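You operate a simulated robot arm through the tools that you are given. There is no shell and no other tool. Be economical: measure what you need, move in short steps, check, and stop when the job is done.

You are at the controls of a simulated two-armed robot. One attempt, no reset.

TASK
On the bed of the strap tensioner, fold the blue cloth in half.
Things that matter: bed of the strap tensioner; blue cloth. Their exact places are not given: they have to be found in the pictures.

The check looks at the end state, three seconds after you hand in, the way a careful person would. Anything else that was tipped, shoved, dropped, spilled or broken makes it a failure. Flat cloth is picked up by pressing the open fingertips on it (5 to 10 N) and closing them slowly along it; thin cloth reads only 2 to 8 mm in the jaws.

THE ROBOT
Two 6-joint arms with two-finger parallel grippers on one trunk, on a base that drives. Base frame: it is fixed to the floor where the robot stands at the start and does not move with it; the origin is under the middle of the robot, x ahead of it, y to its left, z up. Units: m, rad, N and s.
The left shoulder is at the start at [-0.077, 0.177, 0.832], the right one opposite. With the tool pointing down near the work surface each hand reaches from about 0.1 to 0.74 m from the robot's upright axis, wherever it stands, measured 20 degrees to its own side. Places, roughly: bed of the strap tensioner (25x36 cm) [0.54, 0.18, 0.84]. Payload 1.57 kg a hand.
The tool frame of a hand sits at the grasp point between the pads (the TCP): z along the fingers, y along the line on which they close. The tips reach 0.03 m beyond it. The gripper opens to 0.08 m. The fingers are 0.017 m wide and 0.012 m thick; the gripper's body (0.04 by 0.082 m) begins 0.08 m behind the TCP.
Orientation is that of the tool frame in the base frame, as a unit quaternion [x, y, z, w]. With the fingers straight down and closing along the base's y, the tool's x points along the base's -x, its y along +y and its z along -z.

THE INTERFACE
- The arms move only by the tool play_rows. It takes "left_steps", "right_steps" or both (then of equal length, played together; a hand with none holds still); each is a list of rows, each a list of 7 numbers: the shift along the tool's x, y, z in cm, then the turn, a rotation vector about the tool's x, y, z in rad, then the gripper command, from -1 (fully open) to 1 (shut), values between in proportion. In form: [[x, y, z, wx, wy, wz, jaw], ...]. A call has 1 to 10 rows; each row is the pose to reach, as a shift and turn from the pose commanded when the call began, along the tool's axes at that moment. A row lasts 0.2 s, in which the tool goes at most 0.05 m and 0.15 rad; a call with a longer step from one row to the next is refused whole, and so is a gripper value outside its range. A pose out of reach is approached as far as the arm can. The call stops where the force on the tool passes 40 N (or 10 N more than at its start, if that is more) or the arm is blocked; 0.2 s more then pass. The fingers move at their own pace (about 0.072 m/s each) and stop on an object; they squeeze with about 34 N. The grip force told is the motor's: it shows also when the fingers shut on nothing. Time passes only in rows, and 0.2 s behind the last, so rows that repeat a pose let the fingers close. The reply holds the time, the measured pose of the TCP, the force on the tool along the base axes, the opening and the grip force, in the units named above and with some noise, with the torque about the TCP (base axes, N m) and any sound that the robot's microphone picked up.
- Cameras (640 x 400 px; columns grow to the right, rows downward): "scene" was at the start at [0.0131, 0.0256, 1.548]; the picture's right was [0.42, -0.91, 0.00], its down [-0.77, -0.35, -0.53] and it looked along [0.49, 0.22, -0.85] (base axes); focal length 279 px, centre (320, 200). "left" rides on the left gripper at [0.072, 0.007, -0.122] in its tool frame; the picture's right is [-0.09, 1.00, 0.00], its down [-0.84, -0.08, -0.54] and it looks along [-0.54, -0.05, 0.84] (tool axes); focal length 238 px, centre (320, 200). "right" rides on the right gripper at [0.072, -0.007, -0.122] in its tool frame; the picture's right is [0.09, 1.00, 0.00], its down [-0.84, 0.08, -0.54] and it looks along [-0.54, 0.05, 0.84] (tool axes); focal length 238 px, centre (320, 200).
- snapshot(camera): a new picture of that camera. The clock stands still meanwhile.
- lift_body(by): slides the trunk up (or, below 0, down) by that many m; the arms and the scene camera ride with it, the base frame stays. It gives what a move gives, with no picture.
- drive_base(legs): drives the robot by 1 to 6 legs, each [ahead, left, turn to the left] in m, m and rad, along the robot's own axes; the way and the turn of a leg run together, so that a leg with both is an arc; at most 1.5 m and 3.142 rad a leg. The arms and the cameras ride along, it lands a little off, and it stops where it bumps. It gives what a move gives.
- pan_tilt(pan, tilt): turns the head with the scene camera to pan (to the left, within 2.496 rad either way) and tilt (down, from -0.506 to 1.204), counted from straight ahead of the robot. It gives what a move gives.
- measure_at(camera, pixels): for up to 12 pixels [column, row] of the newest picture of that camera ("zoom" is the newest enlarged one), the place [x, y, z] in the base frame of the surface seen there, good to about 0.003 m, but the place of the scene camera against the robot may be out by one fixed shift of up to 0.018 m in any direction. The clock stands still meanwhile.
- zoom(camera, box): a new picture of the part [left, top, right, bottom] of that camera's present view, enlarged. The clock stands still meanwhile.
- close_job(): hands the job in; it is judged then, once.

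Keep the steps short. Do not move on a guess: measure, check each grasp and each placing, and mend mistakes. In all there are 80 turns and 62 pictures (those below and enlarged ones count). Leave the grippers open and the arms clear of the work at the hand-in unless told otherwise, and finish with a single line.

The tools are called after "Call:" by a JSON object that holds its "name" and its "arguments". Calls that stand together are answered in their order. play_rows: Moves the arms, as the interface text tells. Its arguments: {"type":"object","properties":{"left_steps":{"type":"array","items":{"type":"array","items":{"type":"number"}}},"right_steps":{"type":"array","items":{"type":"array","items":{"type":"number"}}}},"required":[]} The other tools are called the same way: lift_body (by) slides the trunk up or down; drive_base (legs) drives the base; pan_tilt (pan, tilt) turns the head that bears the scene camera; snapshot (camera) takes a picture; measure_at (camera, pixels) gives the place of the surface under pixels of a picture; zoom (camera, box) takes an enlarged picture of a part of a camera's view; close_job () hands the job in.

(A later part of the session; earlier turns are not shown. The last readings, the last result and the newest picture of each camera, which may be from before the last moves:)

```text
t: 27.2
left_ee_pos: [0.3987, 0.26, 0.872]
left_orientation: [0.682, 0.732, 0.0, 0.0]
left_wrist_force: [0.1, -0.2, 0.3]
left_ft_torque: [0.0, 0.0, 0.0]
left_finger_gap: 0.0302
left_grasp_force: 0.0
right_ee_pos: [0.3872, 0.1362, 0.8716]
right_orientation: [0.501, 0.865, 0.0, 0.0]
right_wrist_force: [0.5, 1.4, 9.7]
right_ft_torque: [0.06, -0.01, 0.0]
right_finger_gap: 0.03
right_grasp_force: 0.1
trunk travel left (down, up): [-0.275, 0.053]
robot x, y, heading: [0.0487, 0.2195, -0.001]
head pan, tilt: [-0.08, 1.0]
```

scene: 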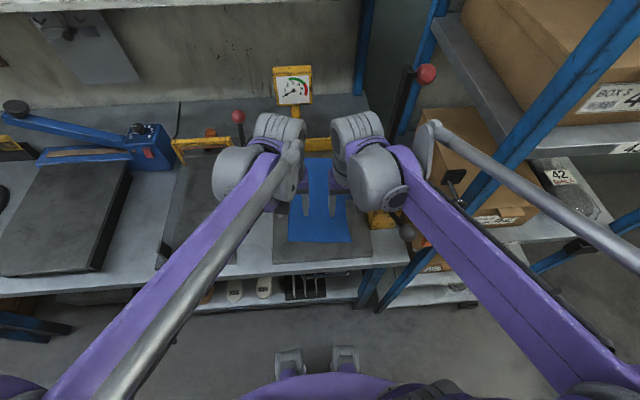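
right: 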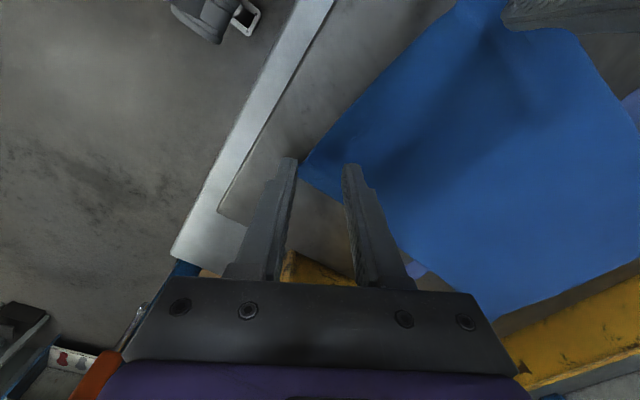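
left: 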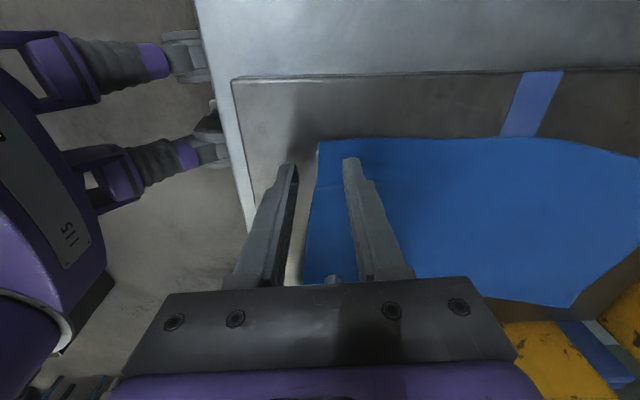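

The right presses with 9.7 N. I'll close the right slowly while the left goes down a further 0.6 mm.

Call:
{"name": "play_rows", "arguments": {"left_steps": [[0, 0, 0, 0, 0, 0, 0.25], [0, 0, 0.01, 0, 0, 0, 0.25], [0, 0, 0.02, 0, 0, 0, 0.25], [0, 0, 0.03, 0, 0, 0, 0.25], [0, 0, 0.04, 0, 0, 0, 0.25], [0, 0, 0.05, 0, 0, 0, 0.25], [0, 0, 0.06, 0, 0, 0, 0.25], [0, 0, 0.06, 0, 0, 0, 0.25], [0, 0, 0.06, 0, 0, 0, 0.25], [0, 0, 0.06, 0, 0, 0, 0.25]], "right_steps": [[0, 0, 0, 0, 0, 0, 0.33], [0, 0, 0, 0, 0, 0, 0.41], [0, 0, 0.005, 0, 0, 0, 0.5], [0, 0, 0.005, 0, 0, 0, 0.6], [0, 0, 0.01, 0, 0, 0, 0.7], [0, 0, 0.01, 0, 0, 0, 0.8], [0, 0, 0.01, 0, 0, 0, 0.9], [0, 0, 0.01, 0, 0, 0, 1], [0, 0, 0.01, 0, 0, 0, 1], [0, 0, 0.01, 0, 0, 0, 1]]}}

Call:
{"name": "snapshot", "arguments": {"camera": "right"}}

```text
t: 29.4
left_ee_pos: [0.3994, 0.2592, 0.8722]
left_orientation: [0.682, 0.731, 0.0, 0.0]
left_wrist_force: [-0.2, 1.6, 8.7]
left_ft_torque: [0.14, -0.17, 0.09]
left_finger_gap: 0.0297
left_grasp_force: 0.0
right_ee_pos: [0.3873, 0.1361, 0.8723]
right_orientation: [0.502, 0.865, -0.001, -0.001]
right_wrist_force: [-0.6, -0.4, 1.9]
right_ft_torque: [-0.03, 0.0, 0.01]
right_finger_gap: 0.0016
right_grasp_force: 23.3
trunk travel left (down, up): [-0.275, 0.053]
robot x, y, heading: [0.048, 0.2186, -0.0]
head pan, tilt: [-0.08, 1.0]
```

```text
36 pictures are left
```

right: 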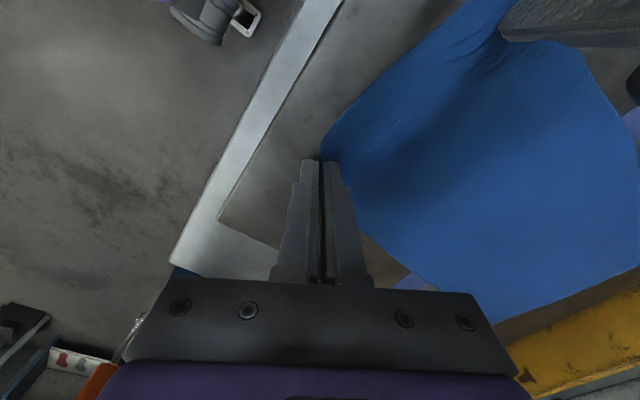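

The right holds the corner (gap 1.6 mm). The left presses with 8.7 N, so I'll close it slowly.

Call:
{"name": "play_rows", "arguments": {"left_steps": [[0, 0, 0, 0, 0, 0, 0.33], [0, 0, 0, 0, 0, 0, 0.41], [0, 0, 0.005, 0, 0, 0, 0.5], [0, 0, 0.005, 0, 0, 0, 0.6], [0, 0, 0.01, 0, 0, 0, 0.7], [0, 0, 0.01, 0, 0, 0, 0.8], [0, 0, 0.01, 0, 0, 0, 0.9], [0, 0, 0.01, 0, 0, 0, 1], [0, 0, 0.01, 0, 0, 0, 1], [0, 0, 0.01, 0, 0, 0, 1]]}}

Call:
{"name": "snapshot", "arguments": {"camera": "left"}}

```text
t: 31.6
left_ee_pos: [0.3982, 0.2592, 0.8706]
left_orientation: [0.682, 0.731, 0.0, 0.0]
left_wrist_force: [3.6, 0.6, 18.5]
left_ft_torque: [0.04, -0.18, -0.01]
left_finger_gap: 0.0023
left_grasp_force: 23.6
right_ee_pos: [0.3868, 0.1351, 0.872]
right_orientation: [0.502, 0.865, 0.0, 0.0]
right_wrist_force: [0.0, 0.5, 0.9]
right_ft_torque: [0.0, 0.02, 0.01]
right_finger_gap: 0.0019
right_grasp_force: 23.8
trunk travel left (down, up): [-0.275, 0.053]
robot x, y, heading: [0.0472, 0.2175, -0.001]
head pan, tilt: [-0.08, 1.0]
```

```text
35 pictures are left
```

left: 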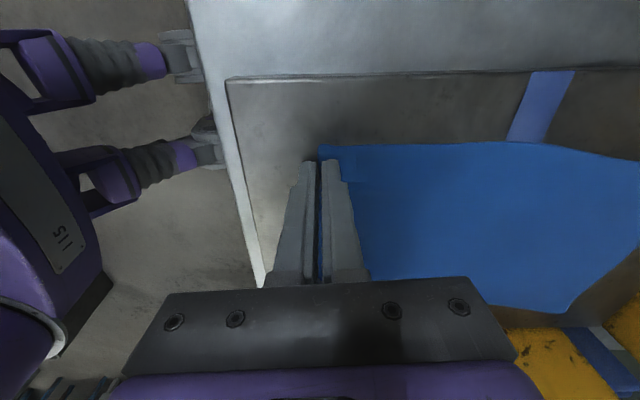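

Both hands pinch the near edge (about 2 mm each). I'll start along an arc over the middle line, lifting both together to about 45°, and check.

Call:
{"name": "play_rows", "arguments": {"left_steps": [[0, 0.1, -1, 0, 0, 0, 1], [-0.07, 0.46, -3.3, 0, 0, 0, 1], [-0.15, 1.1, -4.8, 0, 0, 0, 1], [-0.28, 1.81, -6.3, 0, 0, 0, 1], [-0.45, 2.8, -7.7, 0, 0, 0, 1], [-0.6, 3.96, -8.95, 0, 0, 0, 1]], "right_steps": [[-0.1, 0.1, -1, 0, 0, 0, 1], [-0.26, 0.38, -3.3, 0, 0, 0, 1], [-0.6, 0.9, -4.8, 0, 0, 0, 1], [-1.01, 1.51, -6.3, 0, 0, 0, 1], [-1.6, 2.4, -7.7, 0, 0, 0, 1], [-2.21, 3.28, -8.95, 0, 0, 0, 1]]}}

Call:
{"name": "zoom", "arguments": {"camera": "scene", "box": [230, 80, 430, 270]}}

Call:
{"name": "snapshot", "arguments": {"camera": "left"}}

```text
t: 33.0
left_ee_pos: [0.4373, 0.2562, 0.961]
left_orientation: [0.682, 0.731, 0.0, 0.0]
left_wrist_force: [-0.2, 0.2, 0.3]
left_ft_torque: [0.0, 0.0, 0.0]
left_finger_gap: 0.0021
left_grasp_force: 23.3
right_ee_pos: [0.4278, 0.1336, 0.9608]
right_orientation: [0.501, 0.866, 0.0, 0.0]
right_wrist_force: [0.0, 0.3, -0.2]
right_ft_torque: [0.04, -0.04, -0.01]
right_finger_gap: 0.0016
right_grasp_force: 22.7
trunk travel left (down, up): [-0.275, 0.053]
robot x, y, heading: [0.0475, 0.2179, -0.003]
head pan, tilt: [-0.08, 1.0]
```

```text
2.11 times, centred on (330, 175) of scene
```

zoom: 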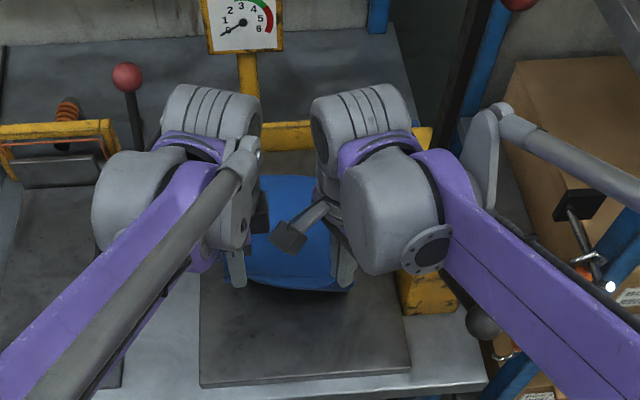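

```text
33 pictures are left
```

left: 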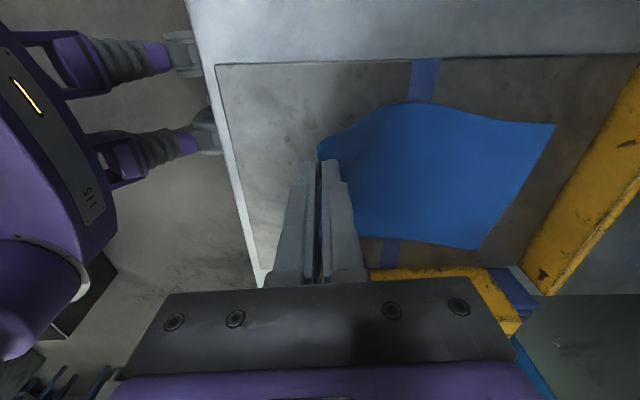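

Both grips hold and the cloth follows. Before moving on, I'm measuring how close the right forearm's outer rod and plate come to the red-ball lever (0.51,-0.02,1.25) and the near ball.

Call:
{"name": "zoom", "arguments": {"camera": "scene", "box": [340, 40, 540, 240]}}

Call:
{"name": "measure_at", "arguments": {"camera": "scene", "pixels": [[412, 150], [410, 165], [425, 130], [445, 142], [475, 160], [398, 190], [420, 190], [405, 225], [425, 72], [407, 110], [440, 230], [470, 250]]}}

```text
2.00 times, centred on (440, 140) of scene
```

zoom: 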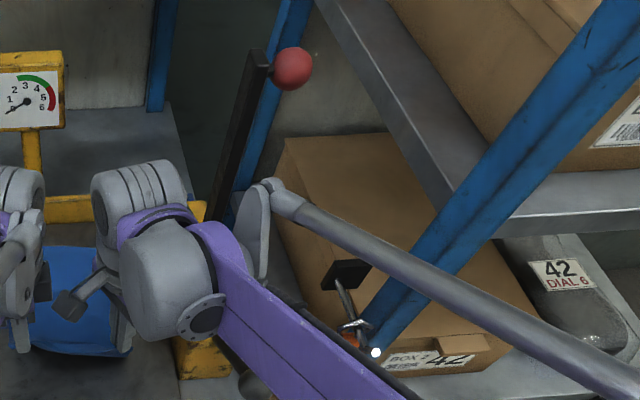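

```text
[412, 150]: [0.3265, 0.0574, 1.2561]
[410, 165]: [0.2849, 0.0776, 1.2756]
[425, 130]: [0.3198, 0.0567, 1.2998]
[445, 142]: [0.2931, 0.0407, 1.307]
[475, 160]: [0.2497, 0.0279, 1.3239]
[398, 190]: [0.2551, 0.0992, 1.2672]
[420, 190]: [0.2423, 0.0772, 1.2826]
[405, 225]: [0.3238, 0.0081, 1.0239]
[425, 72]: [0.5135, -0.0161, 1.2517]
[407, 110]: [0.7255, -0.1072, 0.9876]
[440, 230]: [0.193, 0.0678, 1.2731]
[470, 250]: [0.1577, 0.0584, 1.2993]
```

When the right hand reaches the far edge, the rod on its forearm would pass within about 1 cm of the red lever. I'll shift the base further left in small 2 cm steps, moving both hands back right each time so the cloth stays where it is.

Call:
{"name": "drive_base", "arguments": {"legs": [[0, 0.02, 0]]}}

Call:
{"name": "play_rows", "arguments": {"left_steps": [[-2.0, -0.14, 0, 0, 0, 0, 1]], "right_steps": [[-1.73, -1.0, 0, 0, 0, 0, 1]]}}

Call:
{"name": "drive_base", "arguments": {"legs": [[0, 0.02, 0]]}}

Call:
{"name": "play_rows", "arguments": {"left_steps": [[-2.0, -0.14, 0, 0, 0, 0, 1]], "right_steps": [[-1.73, -1.0, 0, 0, 0, 0, 1]]}}

```text
t: 33.9
left_ee_pos: [0.4354, 0.2749, 0.9611]
left_orientation: [0.682, 0.732, 0.0, 0.0]
left_wrist_force: [0.0, 0.2, 0.3]
left_ft_torque: [0.01, 0.01, 0.02]
left_finger_gap: 0.002
left_grasp_force: 23.5
right_ee_pos: [0.4266, 0.1521, 0.9616]
right_orientation: [0.502, 0.865, 0.0, 0.0]
right_wrist_force: [-0.4, 0.9, 0.1]
right_ft_torque: [0.02, -0.01, -0.03]
right_finger_gap: 0.0014
right_grasp_force: 23.1
trunk travel left (down, up): [-0.275, 0.053]
robot x, y, heading: [0.0473, 0.2373, 0.002]
head pan, tilt: [-0.08, 1.0]
```

```text
t: 34.3
left_ee_pos: [0.4366, 0.2544, 0.9603]
left_orientation: [0.682, 0.732, 0.001, -0.001]
left_wrist_force: [0.6, -1.2, -0.1]
left_ft_torque: [0.03, 0.01, 0.0]
left_finger_gap: 0.0023
left_grasp_force: 23.7
right_ee_pos: [0.426, 0.1309, 0.9599]
right_orientation: [0.502, 0.865, 0.0, -0.001]
right_wrist_force: [-0.4, 0.0, -0.3]
right_ft_torque: [0.01, -0.02, -0.02]
right_finger_gap: 0.0015
right_grasp_force: 24.2
trunk travel left (down, up): [-0.275, 0.053]
robot x, y, heading: [0.0488, 0.2386, -0.001]
head pan, tilt: [-0.08, 1.0]
```

```text
t: 35.1
left_ee_pos: [0.4362, 0.2752, 0.9599]
left_orientation: [0.682, 0.731, 0.0, 0.0]
left_wrist_force: [-0.4, -0.7, -0.3]
left_ft_torque: [0.03, -0.01, 0.02]
left_finger_gap: 0.0021
left_grasp_force: 23.7
right_ee_pos: [0.4269, 0.1526, 0.9607]
right_orientation: [0.502, 0.865, 0.0, 0.001]
right_wrist_force: [0.3, 0.6, 0.4]
right_ft_torque: [0.01, 0.01, 0.02]
right_finger_gap: 0.0015
right_grasp_force: 23.8
trunk travel left (down, up): [-0.275, 0.053]
robot x, y, heading: [0.0477, 0.2553, 0.004]
head pan, tilt: [-0.08, 1.0]
```

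```text
t: 35.5
left_ee_pos: [0.4362, 0.2536, 0.9609]
left_orientation: [0.682, 0.731, 0.001, -0.001]
left_wrist_force: [0.5, 0.1, 0.8]
left_ft_torque: [-0.01, 0.01, 0.03]
left_finger_gap: 0.0019
left_grasp_force: 24.1
right_ee_pos: [0.4258, 0.1323, 0.9597]
right_orientation: [0.501, 0.865, 0.001, 0.0]
right_wrist_force: [-0.5, 0.3, 0.0]
right_ft_torque: [0.03, 0.01, -0.04]
right_finger_gap: 0.0015
right_grasp_force: 23.5
trunk travel left (down, up): [-0.275, 0.053]
robot x, y, heading: [0.0495, 0.2611, 0.001]
head pan, tilt: [-0.08, 1.0]
```

That works well. Two more steps the same way, then a look.

Call:
{"name": "drive_base", "arguments": {"legs": [[0, 0.022, 0]]}}

Call:
{"name": "play_rows", "arguments": {"left_steps": [[-2.1, -0.15, 0, 0, 0, 0, 1]], "right_steps": [[-1.82, -1.05, 0, 0, 0, 0, 1]]}}

Call:
{"name": "drive_base", "arguments": {"legs": [[0, 0.022, 0]]}}

Call:
{"name": "play_rows", "arguments": {"left_steps": [[-2.1, -0.15, 0, 0, 0, 0, 1]], "right_steps": [[-1.82, -1.05, 0, 0, 0, 0, 1]]}}

Call:
{"name": "pan_tilt", "arguments": {"pan": -0.25, "tilt": 1.0}}

Call:
{"name": "snapshot", "arguments": {"camera": "scene"}}

Call:
{"name": "snapshot", "arguments": {"camera": "left"}}

```text
t: 36.4
left_ee_pos: [0.4366, 0.2782, 0.9606]
left_orientation: [0.682, 0.731, -0.001, 0.0]
left_wrist_force: [-0.1, -0.1, 0.4]
left_ft_torque: [-0.04, 0.0, -0.01]
left_finger_gap: 0.002
left_grasp_force: 23.1
right_ee_pos: [0.4269, 0.155, 0.9601]
right_orientation: [0.502, 0.865, 0.0, 0.001]
right_wrist_force: [0.2, 0.3, 0.6]
right_ft_torque: [0.02, 0.0, -0.05]
right_finger_gap: 0.0018
right_grasp_force: 23.2
trunk travel left (down, up): [-0.275, 0.053]
robot x, y, heading: [0.0483, 0.2799, 0.001]
head pan, tilt: [-0.08, 1.0]
```

```text
t: 36.8
left_ee_pos: [0.4351, 0.2537, 0.9603]
left_orientation: [0.682, 0.731, 0.001, 0.0]
left_wrist_force: [0.4, -0.2, 0.6]
left_ft_torque: [0.03, 0.03, -0.02]
left_finger_gap: 0.0022
left_grasp_force: 23.7
right_ee_pos: [0.4252, 0.1331, 0.959]
right_orientation: [0.502, 0.865, 0.0, -0.001]
right_wrist_force: [-1.0, -1.0, -0.3]
right_ft_torque: [0.04, 0.0, 0.0]
right_finger_gap: 0.0013
right_grasp_force: 23.3
trunk travel left (down, up): [-0.275, 0.053]
robot x, y, heading: [0.0478, 0.2797, 0.001]
head pan, tilt: [-0.08, 1.0]
```

```text
t: 37.7
left_ee_pos: [0.4365, 0.2765, 0.9595]
left_orientation: [0.682, 0.731, 0.0, 0.001]
left_wrist_force: [0.7, 0.1, 0.1]
left_ft_torque: [-0.01, -0.04, 0.02]
left_finger_gap: 0.0019
left_grasp_force: 23.1
right_ee_pos: [0.4247, 0.156, 0.9607]
right_orientation: [0.502, 0.865, 0.001, -0.001]
right_wrist_force: [0.7, 0.6, -0.6]
right_ft_torque: [-0.02, 0.04, -0.03]
right_finger_gap: 0.0021
right_grasp_force: 23.5
trunk travel left (down, up): [-0.275, 0.053]
robot x, y, heading: [0.0504, 0.2991, 0.001]
head pan, tilt: [-0.08, 1.0]
```

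```text
t: 38.1
left_ee_pos: [0.4356, 0.2548, 0.9607]
left_orientation: [0.682, 0.731, 0.0, 0.0]
left_wrist_force: [1.3, -0.5, -0.6]
left_ft_torque: [0.08, -0.02, 0.0]
left_finger_gap: 0.002
left_grasp_force: 24.0
right_ee_pos: [0.4254, 0.1333, 0.9582]
right_orientation: [0.502, 0.865, 0.0, -0.001]
right_wrist_force: [-0.1, -0.6, -0.3]
right_ft_torque: [0.04, 0.01, -0.02]
right_finger_gap: 0.0015
right_grasp_force: 23.4
trunk travel left (down, up): [-0.275, 0.053]
robot x, y, heading: [0.0513, 0.3014, -0.003]
head pan, tilt: [-0.08, 1.0]
```

```text
t: 38.8
left_ee_pos: [0.4353, 0.2567, 0.9616]
left_orientation: [0.682, 0.731, 0.0, 0.0]
left_wrist_force: [0.1, 0.3, 0.6]
left_ft_torque: [0.0, 0.0, -0.01]
left_finger_gap: 0.0017
left_grasp_force: 23.5
right_ee_pos: [0.4248, 0.1341, 0.9603]
right_orientation: [0.501, 0.865, 0.0, 0.0]
right_wrist_force: [0.2, -0.4, 0.3]
right_ft_torque: [0.01, 0.03, -0.02]
right_finger_gap: 0.0015
right_grasp_force: 23.0
trunk travel left (down, up): [-0.275, 0.053]
robot x, y, heading: [0.0465, 0.304, 0.002]
head pan, tilt: [-0.25, 1.0]
```

```text
31 pictures are left
```

scene: 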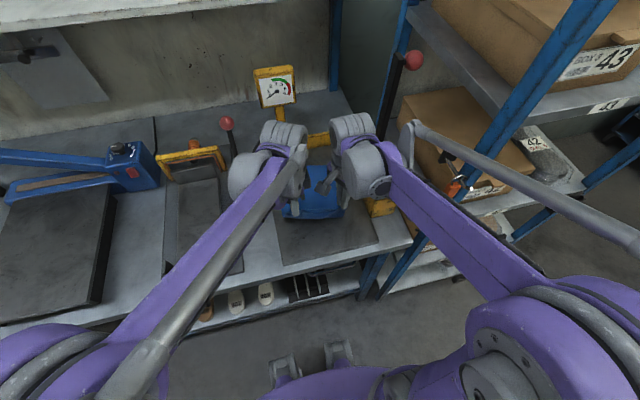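

```text
30 pictures are left
```

left: 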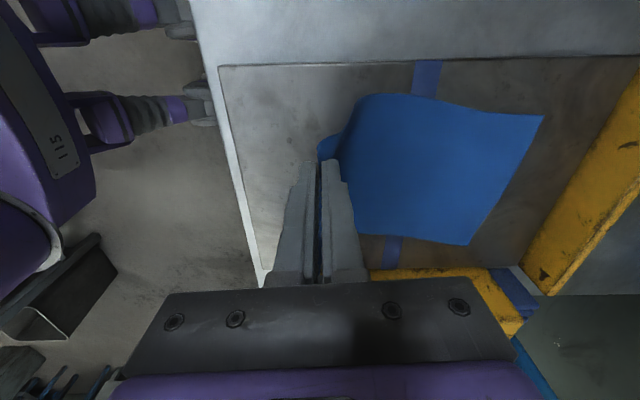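

I'm measuring the right arm's rod and plate, and the far corners of the cloth.

Call:
{"name": "measure_at", "arguments": {"camera": "scene", "pixels": [[407, 140], [411, 126], [430, 137], [470, 158], [395, 175], [413, 60], [385, 150], [440, 230]]}}

Call:
{"name": "measure_at", "arguments": {"camera": "left", "pixels": [[540, 118], [467, 242], [500, 185], [420, 98], [390, 235], [365, 100]]}}

```text
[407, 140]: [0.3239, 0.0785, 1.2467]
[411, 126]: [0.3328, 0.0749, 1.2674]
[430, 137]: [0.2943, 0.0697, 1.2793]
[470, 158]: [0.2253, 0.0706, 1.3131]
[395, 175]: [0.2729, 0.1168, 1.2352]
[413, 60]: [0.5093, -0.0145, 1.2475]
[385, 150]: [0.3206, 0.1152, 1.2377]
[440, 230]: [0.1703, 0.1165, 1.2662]
```

```text
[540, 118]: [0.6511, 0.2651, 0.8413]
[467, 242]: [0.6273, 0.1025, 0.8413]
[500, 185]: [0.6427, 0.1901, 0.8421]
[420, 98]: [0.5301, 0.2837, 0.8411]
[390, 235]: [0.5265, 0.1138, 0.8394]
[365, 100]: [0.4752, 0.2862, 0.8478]
```

The sideways shift pulled the cloth a little. Its far corners are now (0.652,0.266) and (0.628,0.102). That's fine, because I'll aim at the far edge where it is now. The rod now stays at y≈0.07, clear of the lever. Next is the second quarter of the arc.

Call:
{"name": "play_rows", "arguments": {"left_steps": [[-0.17, 1.8, -1.2, 0, 0, 0, 1], [-0.35, 3.58, -2, 0, 0, 0, 1], [-0.52, 5.4, -2.4, 0, 0, 0, 1], [-0.7, 7.17, -2.5, 0, 0, 0, 1], [-0.86, 9, -2.2, 0, 0, 0, 1], [-1.03, 10.75, -1.8, 0, 0, 0, 1], [-1.18, 12.3, -1, 0, 0, 0, 1], [-1.33, 13.93, 0, 0, 0, 0, 1]], "right_steps": [[-0.92, 1.5, -1.2, 0, 0, 0, 1], [-1.84, 2.97, -2, 0, 0, 0, 1], [-2.76, 4.46, -2.4, 0, 0, 0, 1], [-3.69, 5.96, -2.5, 0, 0, 0, 1], [-4.6, 7.45, -2.2, 0, 0, 0, 1], [-5.53, 8.93, -1.8, 0, 0, 0, 1], [-6.3, 10.2, -1, 0, 0, 0, 1], [-7.11, 11.48, 0, 0, 0, 0, 1]]}}

Call:
{"name": "snapshot", "arguments": {"camera": "scene"}}

Call:
{"name": "snapshot", "arguments": {"camera": "left"}}

```text
t: 40.6
left_ee_pos: [0.5769, 0.2532, 0.9591]
left_orientation: [0.681, 0.732, -0.001, -0.001]
left_wrist_force: [-0.4, -0.2, -0.8]
left_ft_torque: [0.01, -0.01, -0.03]
left_finger_gap: 0.0021
left_grasp_force: 24.1
right_ee_pos: [0.5618, 0.1313, 0.9584]
right_orientation: [0.501, 0.865, 0.0, 0.0]
right_wrist_force: [0.1, 0.3, -1.0]
right_ft_torque: [0.0, 0.02, -0.02]
right_finger_gap: 0.0016
right_grasp_force: 23.5
trunk travel left (down, up): [-0.275, 0.053]
robot x, y, heading: [0.0434, 0.3011, 0.003]
head pan, tilt: [-0.25, 1.0]
```

```text
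29 pictures are left
```

scene: 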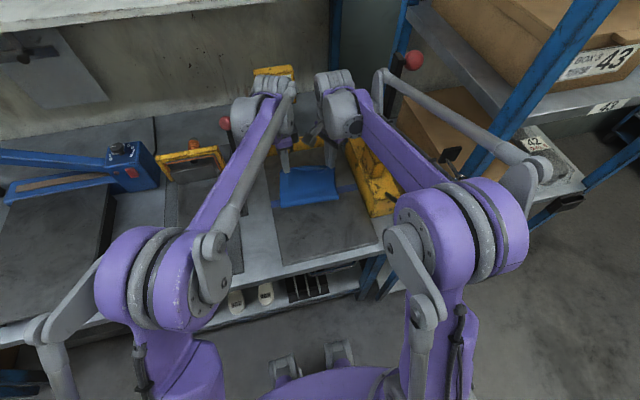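

```text
28 pictures are left
```

left: 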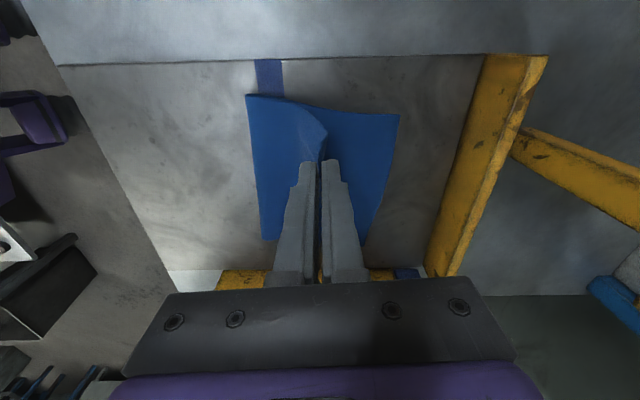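

The edge is well over the fold. Measuring the far edge, the fold line and the lever clearances before laying it down.

Call:
{"name": "measure_at", "arguments": {"camera": "left", "pixels": [[397, 119], [385, 180], [367, 238], [248, 98], [264, 236], [256, 160]]}}

Call:
{"name": "measure_at", "arguments": {"camera": "scene", "pixels": [[382, 85], [400, 90], [440, 115], [224, 123], [240, 100], [230, 115], [245, 130], [375, 120], [410, 60], [262, 70], [290, 72]]}}

```text
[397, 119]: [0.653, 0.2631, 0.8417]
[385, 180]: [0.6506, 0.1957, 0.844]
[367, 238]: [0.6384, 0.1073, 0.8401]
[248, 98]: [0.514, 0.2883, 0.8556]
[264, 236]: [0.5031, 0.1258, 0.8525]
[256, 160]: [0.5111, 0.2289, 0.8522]
```

```text
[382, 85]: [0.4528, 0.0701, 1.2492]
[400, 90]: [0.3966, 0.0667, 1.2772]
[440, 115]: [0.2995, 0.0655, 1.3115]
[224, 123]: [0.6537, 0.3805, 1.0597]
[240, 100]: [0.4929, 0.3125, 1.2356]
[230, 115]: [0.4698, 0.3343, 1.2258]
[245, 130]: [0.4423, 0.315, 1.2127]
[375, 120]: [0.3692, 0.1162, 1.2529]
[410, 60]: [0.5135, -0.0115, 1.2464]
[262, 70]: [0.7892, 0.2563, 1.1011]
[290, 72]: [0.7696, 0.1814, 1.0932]
```

The far edge runs from (0.638,0.107) to (0.653,0.263), and the levers are clear. I'll lay the edge down to right (0.628,0.129) and left (0.639,0.249), at z≈0.88.

Call:
{"name": "play_rows", "arguments": {"left_steps": [[-0.26, 1.85, 1.3, 0, 0, 0, 1], [-0.48, 3.38, 3, 0, 0, 0, 1], [-0.66, 4.6, 4.8, 0, 0, 0, 1], [-0.8, 5.5, 6.3, 0, 0, 0, 1], [-0.88, 6.15, 7.3, 0, 0, 0, 1], [-0.88, 6.15, 7.9, 0, 0, 0, 1], [-0.88, 6.15, 7.9, 0, 0, 0, 1]], "right_steps": [[-1.04, 1.69, 1.3, 0, 0, 0, 1], [-1.9, 3.1, 3, 0, 0, 0, 1], [-2.6, 4.2, 4.8, 0, 0, 0, 1], [-3.1, 5.06, 6.3, 0, 0, 0, 1], [-3.46, 5.62, 7.3, 0, 0, 0, 1], [-3.46, 5.62, 7.9, 0, 0, 0, 1], [-3.46, 5.62, 7.9, 0, 0, 0, 1]]}}

Call:
{"name": "snapshot", "arguments": {"camera": "left"}}

Call:
{"name": "zoom", "arguments": {"camera": "scene", "box": [200, 60, 400, 230]}}

Call:
{"name": "snapshot", "arguments": {"camera": "right"}}

```text
t: 42.2
left_ee_pos: [0.6364, 0.248, 0.8799]
left_orientation: [0.682, 0.731, 0.0, 0.0]
left_wrist_force: [-1.0, 0.3, 0.0]
left_ft_torque: [-0.02, 0.03, 0.05]
left_finger_gap: 0.002
left_grasp_force: 23.9
right_ee_pos: [0.6275, 0.1287, 0.8809]
right_orientation: [0.502, 0.865, -0.001, 0.001]
right_wrist_force: [0.0, -0.1, -0.3]
right_ft_torque: [0.0, 0.02, -0.01]
right_finger_gap: 0.0015
right_grasp_force: 23.0
trunk travel left (down, up): [-0.275, 0.053]
robot x, y, heading: [0.0495, 0.297, -0.005]
head pan, tilt: [-0.25, 1.0]
```

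```text
27 pictures are left
```

left: 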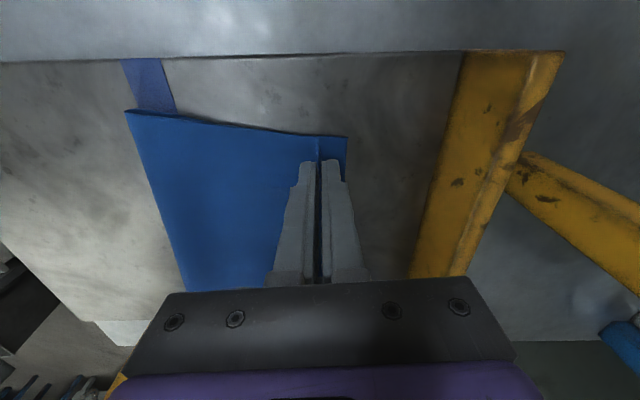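

```text
2.35 times, centred on (300, 145) of scene
```

zoom: 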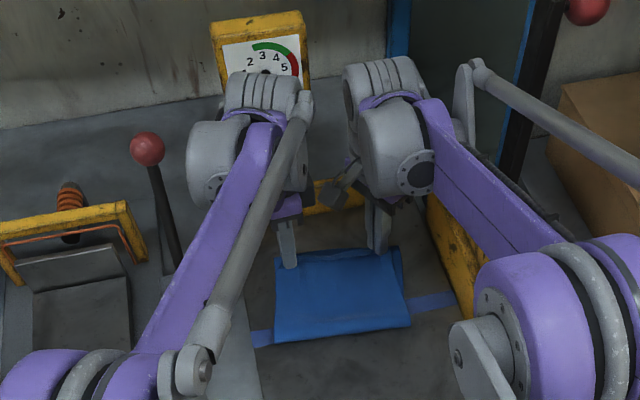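

```text
25 pictures are left
```

right: 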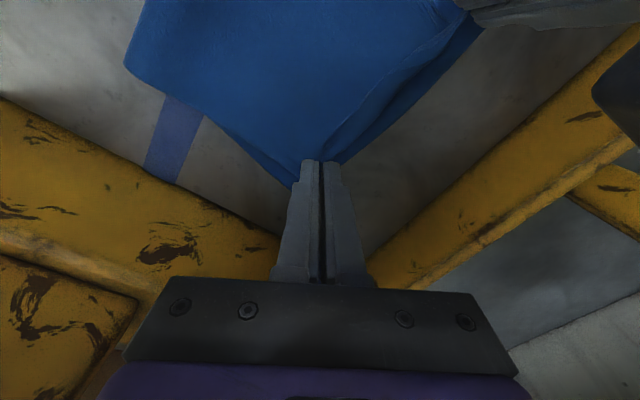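

The edge lies over the far edge, with no contact force yet. I'll lower 4 mm more and open slowly.

Call:
{"name": "play_rows", "arguments": {"left_steps": [[0, 0, 0.2, 0, 0, 0, 1], [0, 0, 0.4, 0, 0, 0, 1], [0, 0, 0.4, 0, 0, 0, 1], [0, 0, 0.4, 0, 0, 0, 0.9], [0, 0, 0.4, 0, 0, 0, 0.8], [0, 0, 0.4, 0, 0, 0, 0.7], [0, 0, 0.4, 0, 0, 0, 0.6], [0, 0, 0.4, 0, 0, 0, 0.6]], "right_steps": [[0, 0, 0.2, 0, 0, 0, 1], [0, 0, 0.4, 0, 0, 0, 1], [0, 0, 0.4, 0, 0, 0, 1], [0, 0, 0.4, 0, 0, 0, 0.9], [0, 0, 0.4, 0, 0, 0, 0.8], [0, 0, 0.4, 0, 0, 0, 0.7], [0, 0, 0.4, 0, 0, 0, 0.6], [0, 0, 0.4, 0, 0, 0, 0.6]]}}

Call:
{"name": "snapshot", "arguments": {"camera": "left"}}

```text
t: 44.0
left_ee_pos: [0.6367, 0.2479, 0.8768]
left_orientation: [0.683, 0.731, 0.0, 0.0]
left_wrist_force: [-0.1, 1.3, 0.2]
left_ft_torque: [0.01, -0.03, -0.03]
left_finger_gap: 0.016
left_grasp_force: 0.1
right_ee_pos: [0.6284, 0.1281, 0.8765]
right_orientation: [0.501, 0.865, 0.0, 0.0]
right_wrist_force: [0.2, 0.6, 0.0]
right_ft_torque: [0.05, 0.01, 0.01]
right_finger_gap: 0.016
right_grasp_force: 0.1
trunk travel left (down, up): [-0.275, 0.053]
robot x, y, heading: [0.0481, 0.3049, -0.003]
head pan, tilt: [-0.25, 1.0]
```

```text
24 pictures are left
```

left: 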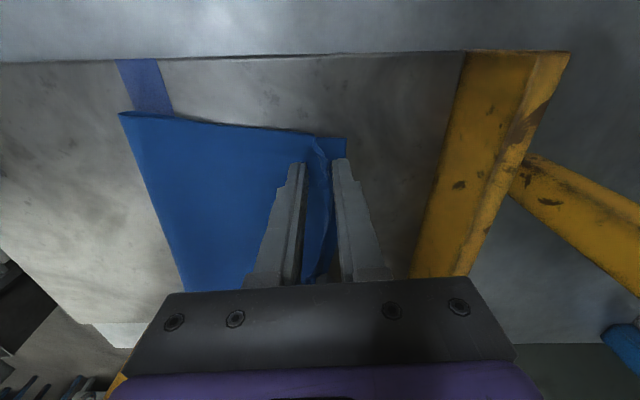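

Let go. I'll raise both hands straight up 12 cm and look at the result.

Call:
{"name": "play_rows", "arguments": {"left_steps": [[0, 0, -1, 0, 0, 0, 0.5], [0, 0, -3, 0, 0, 0, 0.4], [0, 0, -7, 0, 0, 0, 0.25], [0, 0, -12, 0, 0, 0, 0.25]], "right_steps": [[0, 0, -1, 0, 0, 0, 0.5], [0, 0, -3, 0, 0, 0, 0.4], [0, 0, -7, 0, 0, 0, 0.25], [0, 0, -12, 0, 0, 0, 0.25]]}}

Call:
{"name": "snapshot", "arguments": {"camera": "left"}}

Call:
{"name": "snapshot", "arguments": {"camera": "right"}}

```text
t: 45.0
left_ee_pos: [0.6362, 0.2488, 1.0002]
left_orientation: [0.682, 0.731, 0.0, 0.0]
left_wrist_force: [0.4, -0.1, -0.2]
left_ft_torque: [0.02, -0.01, 0.04]
left_finger_gap: 0.0299
left_grasp_force: 0.1
right_ee_pos: [0.6249, 0.1267, 0.9966]
right_orientation: [0.501, 0.865, 0.0, 0.0]
right_wrist_force: [-0.5, 0.5, 0.3]
right_ft_torque: [0.0, 0.01, 0.0]
right_finger_gap: 0.0299
right_grasp_force: 0.0
trunk travel left (down, up): [-0.275, 0.053]
robot x, y, heading: [0.0498, 0.3028, -0.001]
head pan, tilt: [-0.25, 1.0]
```

```text
23 pictures are left
```

left: 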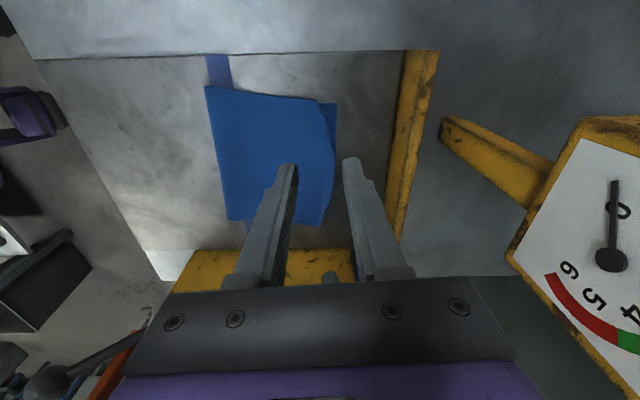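

```text
22 pictures are left
```

right: 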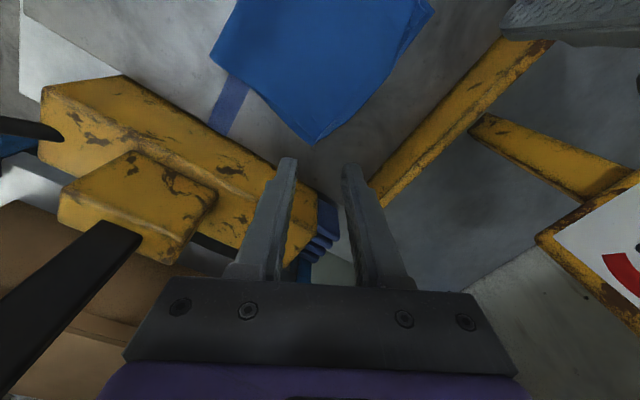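

Very near. I'll draw both hands back toward the robot, still raised, so the whole fold can be seen.

Call:
{"name": "play_rows", "arguments": {"left_steps": [[0, 0, -3, 0, 0, 0, 0.25], [0.3, -4, -5, 0, 0, 0, 0.25], [0.6, -8.5, -5, 0, 0, 0, 0.25], [0.9, -13, -5, 0, 0, 0, 0.25], [1.2, -17, -5, 0, 0, 0, 0.25], [1.4, -21, -5, 0, 0, 0, 0.25], [1.8, -25, -5, 0, 0, 0, 0.25]], "right_steps": [[0, 0, -3, 0, 0, 0, 0.25], [2.0, -3.5, -5, 0, 0, 0, 0.25], [4.2, -7.4, -5, 0, 0, 0, 0.25], [6.5, -11.3, -5, 0, 0, 0, 0.25], [8.5, -14.7, -5, 0, 0, 0, 0.25], [10.5, -18.2, -5, 0, 0, 0, 0.25], [12.5, -21.7, -5, 0, 0, 0, 0.25]]}}

Call:
{"name": "zoom", "arguments": {"camera": "scene", "box": [200, 60, 420, 260]}}

```text
t: 46.6
left_ee_pos: [0.3851, 0.2503, 1.0477]
left_orientation: [0.682, 0.731, 0.001, 0.001]
left_wrist_force: [-0.1, 0.1, 0.6]
left_ft_torque: [0.03, -0.05, -0.01]
left_finger_gap: 0.0296
left_grasp_force: 0.0
right_ee_pos: [0.373, 0.129, 1.0484]
right_orientation: [0.501, 0.865, 0.0, 0.001]
right_wrist_force: [-0.2, 0.3, 0.4]
right_ft_torque: [-0.03, -0.02, 0.0]
right_finger_gap: 0.0303
right_grasp_force: 0.1
trunk travel left (down, up): [-0.275, 0.053]
robot x, y, heading: [0.0482, 0.2991, 0.002]
head pan, tilt: [-0.25, 1.0]
```

```text
2.00 times, centred on (310, 160) of scene
```

zoom: 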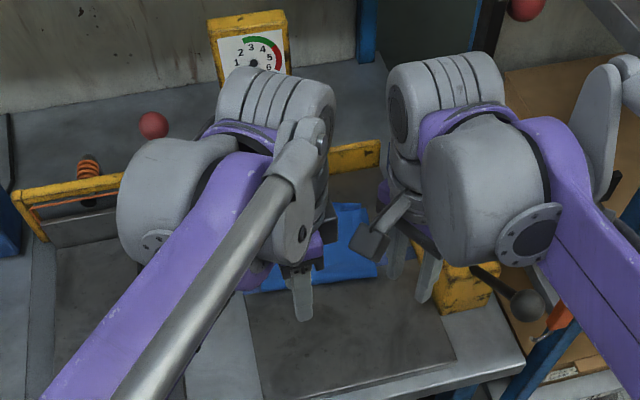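

The arms still hide it. I'll draw back further, apart, and turn the hands back to their first orientation.

Call:
{"name": "play_rows", "arguments": {"left_steps": [[1.6, -1.2, -0.5, 0, 0, -0.15, 0.25], [3.2, -2.5, -1, 0, 0, -0.3, 0.25], [4.8, -3.7, -1.5, 0, 0, -0.45, 0], [6.4, -5, -2, 0, 0, -0.6, 0], [8, -6.2, -2.5, 0, 0, -0.75, -0.5], [9.6, -7.4, -3, 0, 0, -0.9, -0.5], [11.2, -8.7, -3.5, 0, 0, -1.05, -1], [12.8, -10, -4, 0, 0, -1.2, -1], [14.4, -11.2, -4.5, 0, 0, -1.35, -1], [15.9, -12.4, -5, 0, 0, -1.5, -1]], "right_steps": [[1, -0.8, -0.5, 0, 0, -0.1, 0.25], [2, -1.6, -1, 0, 0, -0.2, 0.25], [3, -2.4, -1.5, 0, 0, -0.3, 0], [4, -3.2, -2, 0, 0, -0.4, 0], [5, -4, -2.5, 0, 0, -0.5, -0.5], [6, -4.8, -3, 0, 0, -0.6, -0.5], [7, -5.6, -3.5, 0, 0, -0.7, -1], [8, -6.4, -4, 0, 0, -0.82, -1], [9.2, -7.2, -4.5, 0, 0, -0.94, -1], [10.3, -7.9, -5, 0, 0, -1.05, -1]]}}

Call:
{"name": "snapshot", "arguments": {"camera": "scene"}}

Call:
{"name": "snapshot", "arguments": {"camera": "right"}}

```text
t: 48.8
left_ee_pos: [0.252, 0.397, 1.0969]
left_orientation: [-0.001, 1.0, 0.0, 0.0]
left_wrist_force: [-0.2, -0.2, -0.3]
left_ft_torque: [0.01, -0.01, -0.04]
left_finger_gap: 0.0801
left_grasp_force: 0.0
right_ee_pos: [0.2552, 0.1786, 1.0964]
right_orientation: [0.0, 1.0, 0.0, 0.0]
right_wrist_force: [0.4, -0.1, -0.9]
right_ft_torque: [0.01, -0.05, -0.01]
right_finger_gap: 0.0799
right_grasp_force: 0.0
trunk travel left (down, up): [-0.275, 0.053]
robot x, y, heading: [0.0504, 0.3004, 0.0]
head pan, tilt: [-0.25, 1.0]
```

```text
20 pictures are left
```

scene: 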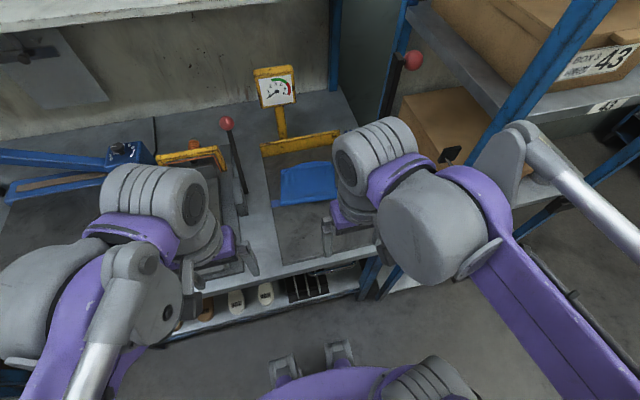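

```text
19 pictures are left
```

right: 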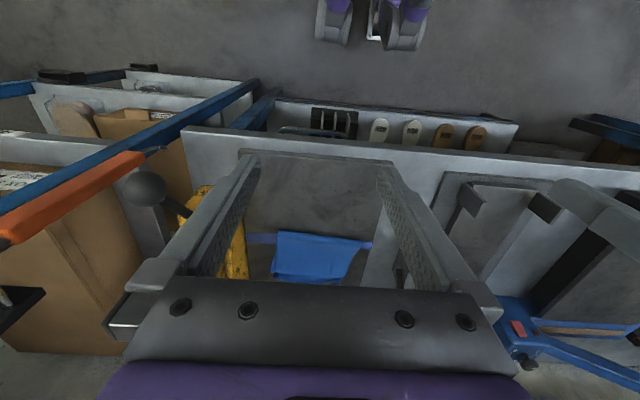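

Call:
{"name": "zoom", "arguments": {"camera": "scene", "box": [250, 120, 370, 240]}}

Call:
{"name": "zoom", "arguments": {"camera": "right", "box": [220, 200, 420, 310]}}

```text
3.33 times, centred on (310, 180) of scene
```

zoom: 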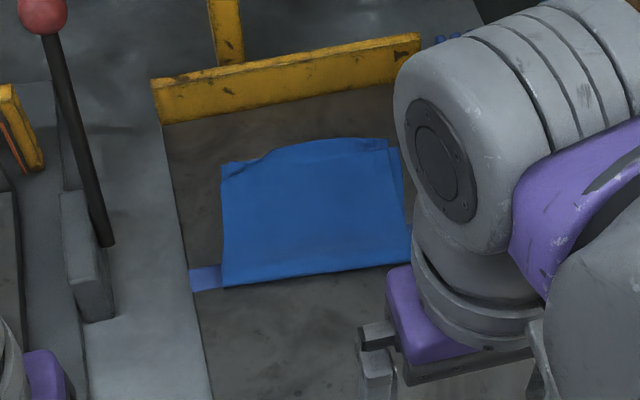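

```text
3.20 times, centred on (320, 255) of right
```

zoom: 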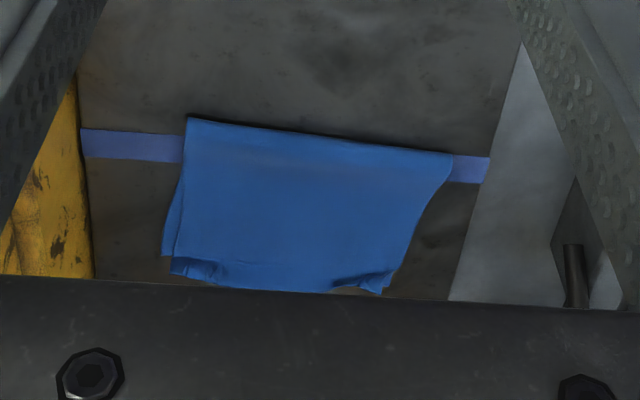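

The fold looks good, but the far-left corner of the top layer may be crumpled. I'll bring the right hand forward, still high, to view it from above.

Call:
{"name": "play_rows", "arguments": {"right_steps": [[-4, 0.3, 0, 0, 0, 0, -1], [-8, 0.6, 0, 0, 0, 0, -1], [-12, 0.9, 0, 0, 0, 0, -1], [-16, 1, 0, 0, 0, 0, -1]]}}

Call:
{"name": "zoom", "arguments": {"camera": "right", "box": [220, 60, 420, 260]}}

```text
t: 49.8
left_ee_pos: [0.2541, 0.3972, 1.0967]
left_orientation: [0.001, 1.0, 0.0, -0.001]
left_wrist_force: [-0.5, 0.8, 0.2]
left_ft_torque: [0.01, 0.03, 0.02]
left_finger_gap: 0.0801
left_grasp_force: 0.0
right_ee_pos: [0.4194, 0.1896, 1.098]
right_orientation: [-0.001, 1.0, 0.0, -0.001]
right_wrist_force: [-0.4, -0.3, 0.0]
right_ft_torque: [-0.02, 0.01, 0.01]
right_finger_gap: 0.0798
right_grasp_force: 0.1
trunk travel left (down, up): [-0.275, 0.053]
robot x, y, heading: [0.0457, 0.2978, -0.002]
head pan, tilt: [-0.25, 1.0]
```

```text
2.00 times, centred on (320, 160) of right
```

zoom: 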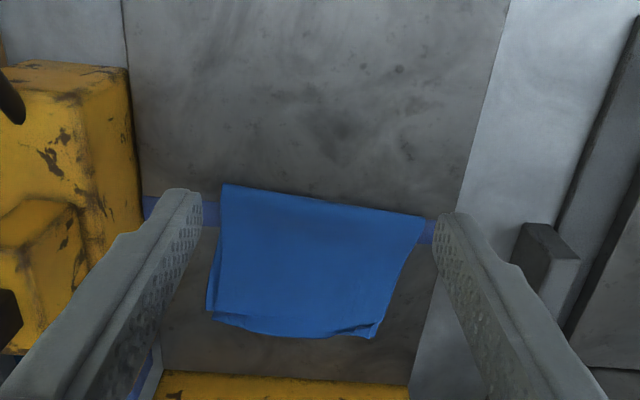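

Call:
{"name": "zoom", "arguments": {"camera": "right", "box": [280, 140, 380, 240]}}

Call:
{"name": "measure_at", "arguments": {"camera": "right", "pixels": [[324, 217], [328, 220], [330, 226], [345, 228], [365, 226], [378, 222], [398, 227], [405, 229], [407, 222], [333, 155], [428, 168], [420, 195]]}}

```text
4.00 times, centred on (330, 190) of right
```

zoom: 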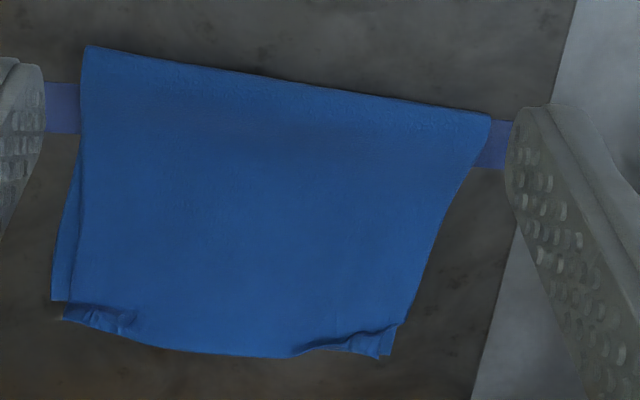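

```text
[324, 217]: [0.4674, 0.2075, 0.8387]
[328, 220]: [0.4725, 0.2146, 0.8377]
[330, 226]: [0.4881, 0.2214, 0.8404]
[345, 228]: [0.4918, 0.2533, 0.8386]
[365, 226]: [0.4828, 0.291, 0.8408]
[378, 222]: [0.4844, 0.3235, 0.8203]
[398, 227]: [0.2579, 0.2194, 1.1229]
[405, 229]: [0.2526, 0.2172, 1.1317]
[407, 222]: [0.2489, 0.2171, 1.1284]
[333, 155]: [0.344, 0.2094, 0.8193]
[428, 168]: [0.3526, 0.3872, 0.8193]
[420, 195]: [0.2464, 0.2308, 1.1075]
```

Call:
{"name": "measure_at", "arguments": {"camera": "zoom", "pixels": [[90, 52], [484, 120], [56, 298], [68, 315], [85, 312], [120, 335], [130, 315], [210, 352], [300, 348], [350, 338], [394, 328], [387, 352]]}}

```text
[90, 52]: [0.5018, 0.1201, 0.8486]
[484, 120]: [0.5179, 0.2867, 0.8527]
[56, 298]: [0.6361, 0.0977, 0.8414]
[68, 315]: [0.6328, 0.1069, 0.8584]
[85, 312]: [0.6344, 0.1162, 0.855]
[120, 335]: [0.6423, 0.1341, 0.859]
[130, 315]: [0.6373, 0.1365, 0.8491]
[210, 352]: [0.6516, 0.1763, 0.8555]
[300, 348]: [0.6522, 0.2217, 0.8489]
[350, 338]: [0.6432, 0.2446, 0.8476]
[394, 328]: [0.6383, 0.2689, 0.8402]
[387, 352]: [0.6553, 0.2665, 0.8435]
```

The fold is right: folded edge at x≈0.50–0.52, far edges at x≈0.636–0.655, within about 1 cm. The pinched corners still stand up a little, with the right hem at z≈0.858. With closed fingers I'll smooth the right corner gently forward, staying just above the cloth. First I move over it.

Call:
{"name": "play_rows", "arguments": {"right_steps": [[-4, -1.7, 1, 0, 0, 0, 0], [-8.5, -3.4, 2, 0, 0, 0, 1], [-13, -5, 3, 0, 0, 0, 1], [-17, -6.7, 5, 0, 0, 0, 1], [-19, -6.7, 9, 0, 0, 0, 1], [-19.1, -6.7, 13.5, 0, 0, 0, 1], [-19.1, -6.7, 17.5, 0, 0, 0, 1], [-19.1, -6.7, 20.5, 0, 0, 0, 1]]}}

Call:
{"name": "snapshot", "arguments": {"camera": "right"}}

```text
t: 51.6
left_ee_pos: [0.2521, 0.3974, 1.0965]
left_orientation: [0.001, 1.0, 0.0, 0.001]
left_wrist_force: [-0.6, -0.8, 0.4]
left_ft_torque: [0.01, -0.03, 0.03]
left_finger_gap: 0.0799
left_grasp_force: 0.1
right_ee_pos: [0.6102, 0.1218, 0.8901]
right_orientation: [0.001, 1.0, 0.0, 0.0]
right_wrist_force: [0.0, -0.7, 0.0]
right_ft_torque: [0.03, 0.0, -0.02]
right_finger_gap: 0.0001
right_grasp_force: 21.4
trunk travel left (down, up): [-0.275, 0.053]
robot x, y, heading: [0.0482, 0.3019, 0.001]
head pan, tilt: [-0.25, 1.0]
```

```text
14 pictures are left
```

right: 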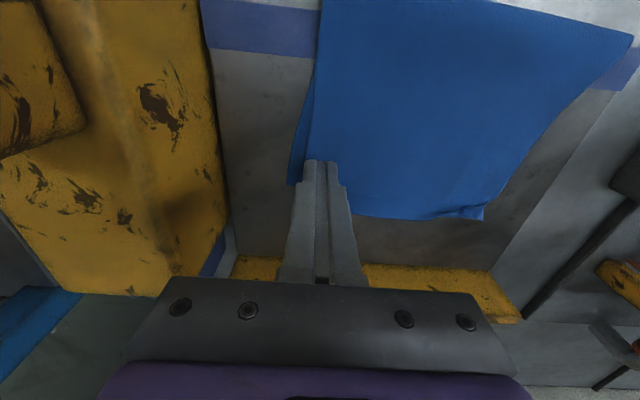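

I'll lower to just above the cloth (tips ≈0.849), sweep 3.5 cm ahead, press lightly and lift.

Call:
{"name": "play_rows", "arguments": {"right_steps": [[0, 0, 0.6, 0, 0, 0, 1], [0, 0, 1.1, 0, 0, 0, 1], [-0.7, 0, 1.15, 0, 0, 0, 1], [-1.4, 0, 1.2, 0, 0, 0, 1], [-2.1, 0, 1.25, 0, 0, 0, 1], [-2.8, 0, 1.25, 0, 0, 0, 1], [-3.5, 0, 1.25, 0, 0, 0, 1], [-3.8, 0, 0.5, 0, 0, 0, 1], [-3.8, 0, -3, 0, 0, 0, 1]]}}

Call:
{"name": "snapshot", "arguments": {"camera": "right"}}

```text
t: 53.6
left_ee_pos: [0.2533, 0.3981, 1.0974]
left_orientation: [0.0, 1.0, 0.0, 0.0]
left_wrist_force: [1.3, 0.5, -0.4]
left_ft_torque: [-0.02, 0.01, 0.0]
left_finger_gap: 0.08
left_grasp_force: 0.0
right_ee_pos: [0.6449, 0.122, 0.9213]
right_orientation: [0.001, 1.0, 0.0, 0.0]
right_wrist_force: [0.2, 0.4, 0.5]
right_ft_torque: [-0.03, 0.0, 0.0]
right_finger_gap: 0.0
right_grasp_force: 21.2
trunk travel left (down, up): [-0.275, 0.053]
robot x, y, heading: [0.0481, 0.2999, -0.008]
head pan, tilt: [-0.25, 1.0]
```

```text
13 pictures are left
```

right: 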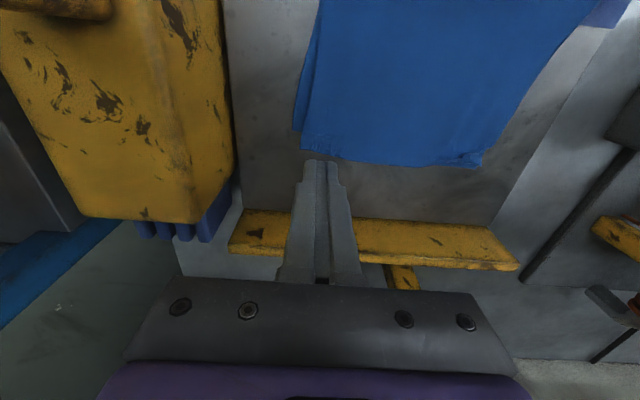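

The right corner is now flat and aligned. I'll do the same at the left corner, around y≈0.245.

Call:
{"name": "play_rows", "arguments": {"right_steps": [[1, 4, -1, 0, 0, 0, 1], [2.4, 8, -1, 0, 0, 0, 1], [2.4, 12.2, 0, 0, 0, 0, 1], [2.4, 12.2, 3, 0, 0, 0, 1], [2.4, 12.2, 4.2, 0, 0, 0, 1], [1.7, 12.2, 4.35, 0, 0, 0, 1], [1, 12.2, 4.4, 0, 0, 0, 1], [0.3, 12.2, 4.4, 0, 0, 0, 1], [-0.4, 12.2, 4.4, 0, 0, 0, 1], [-1.1, 12.2, 4.4, 0, 0, 0, 1]]}}

Call:
{"name": "play_rows", "arguments": {"right_steps": [[-0.4, 0, -0.8, 0, 0, 0, 1], [-0.4, 0, -4, 0, 0, 0, 1]]}}

Call:
{"name": "snapshot", "arguments": {"camera": "right"}}

```text
t: 55.8
left_ee_pos: [0.2526, 0.3976, 1.0973]
left_orientation: [0.001, 1.0, 0.0, 0.0]
left_wrist_force: [-0.4, -0.2, 0.9]
left_ft_torque: [0.01, -0.02, -0.02]
left_finger_gap: 0.0801
left_grasp_force: 0.0
right_ee_pos: [0.656, 0.2427, 0.8772]
right_orientation: [0.0, 1.0, 0.0, -0.001]
right_wrist_force: [0.0, 0.2, -0.3]
right_ft_torque: [-0.01, -0.02, 0.02]
right_finger_gap: 0.0
right_grasp_force: 21.4
trunk travel left (down, up): [-0.275, 0.053]
robot x, y, heading: [0.042, 0.2995, -0.003]
head pan, tilt: [-0.25, 1.0]
```

```text
t: 56.4
left_ee_pos: [0.2525, 0.3978, 1.0963]
left_orientation: [0.0, 1.0, 0.0, 0.0]
left_wrist_force: [0.5, -0.2, -0.3]
left_ft_torque: [0.01, 0.01, 0.01]
left_finger_gap: 0.0801
left_grasp_force: 0.0
right_ee_pos: [0.6596, 0.2456, 0.9188]
right_orientation: [0.001, 1.0, 0.0, -0.001]
right_wrist_force: [0.1, -1.0, 0.4]
right_ft_torque: [-0.02, 0.0, 0.0]
right_finger_gap: 0.0001
right_grasp_force: 21.6
trunk travel left (down, up): [-0.275, 0.053]
robot x, y, heading: [0.0483, 0.2991, 0.0]
head pan, tilt: [-0.25, 1.0]
```

```text
12 pictures are left
```

right: 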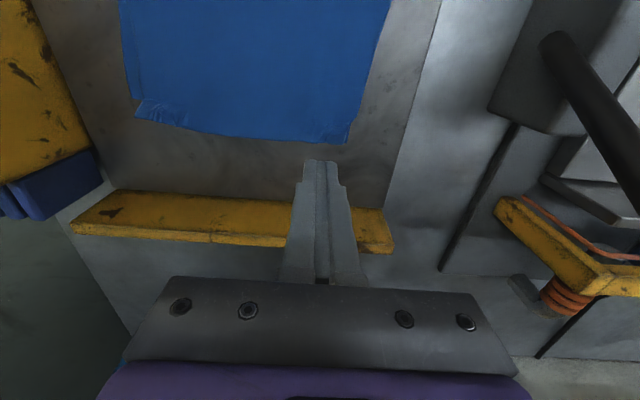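

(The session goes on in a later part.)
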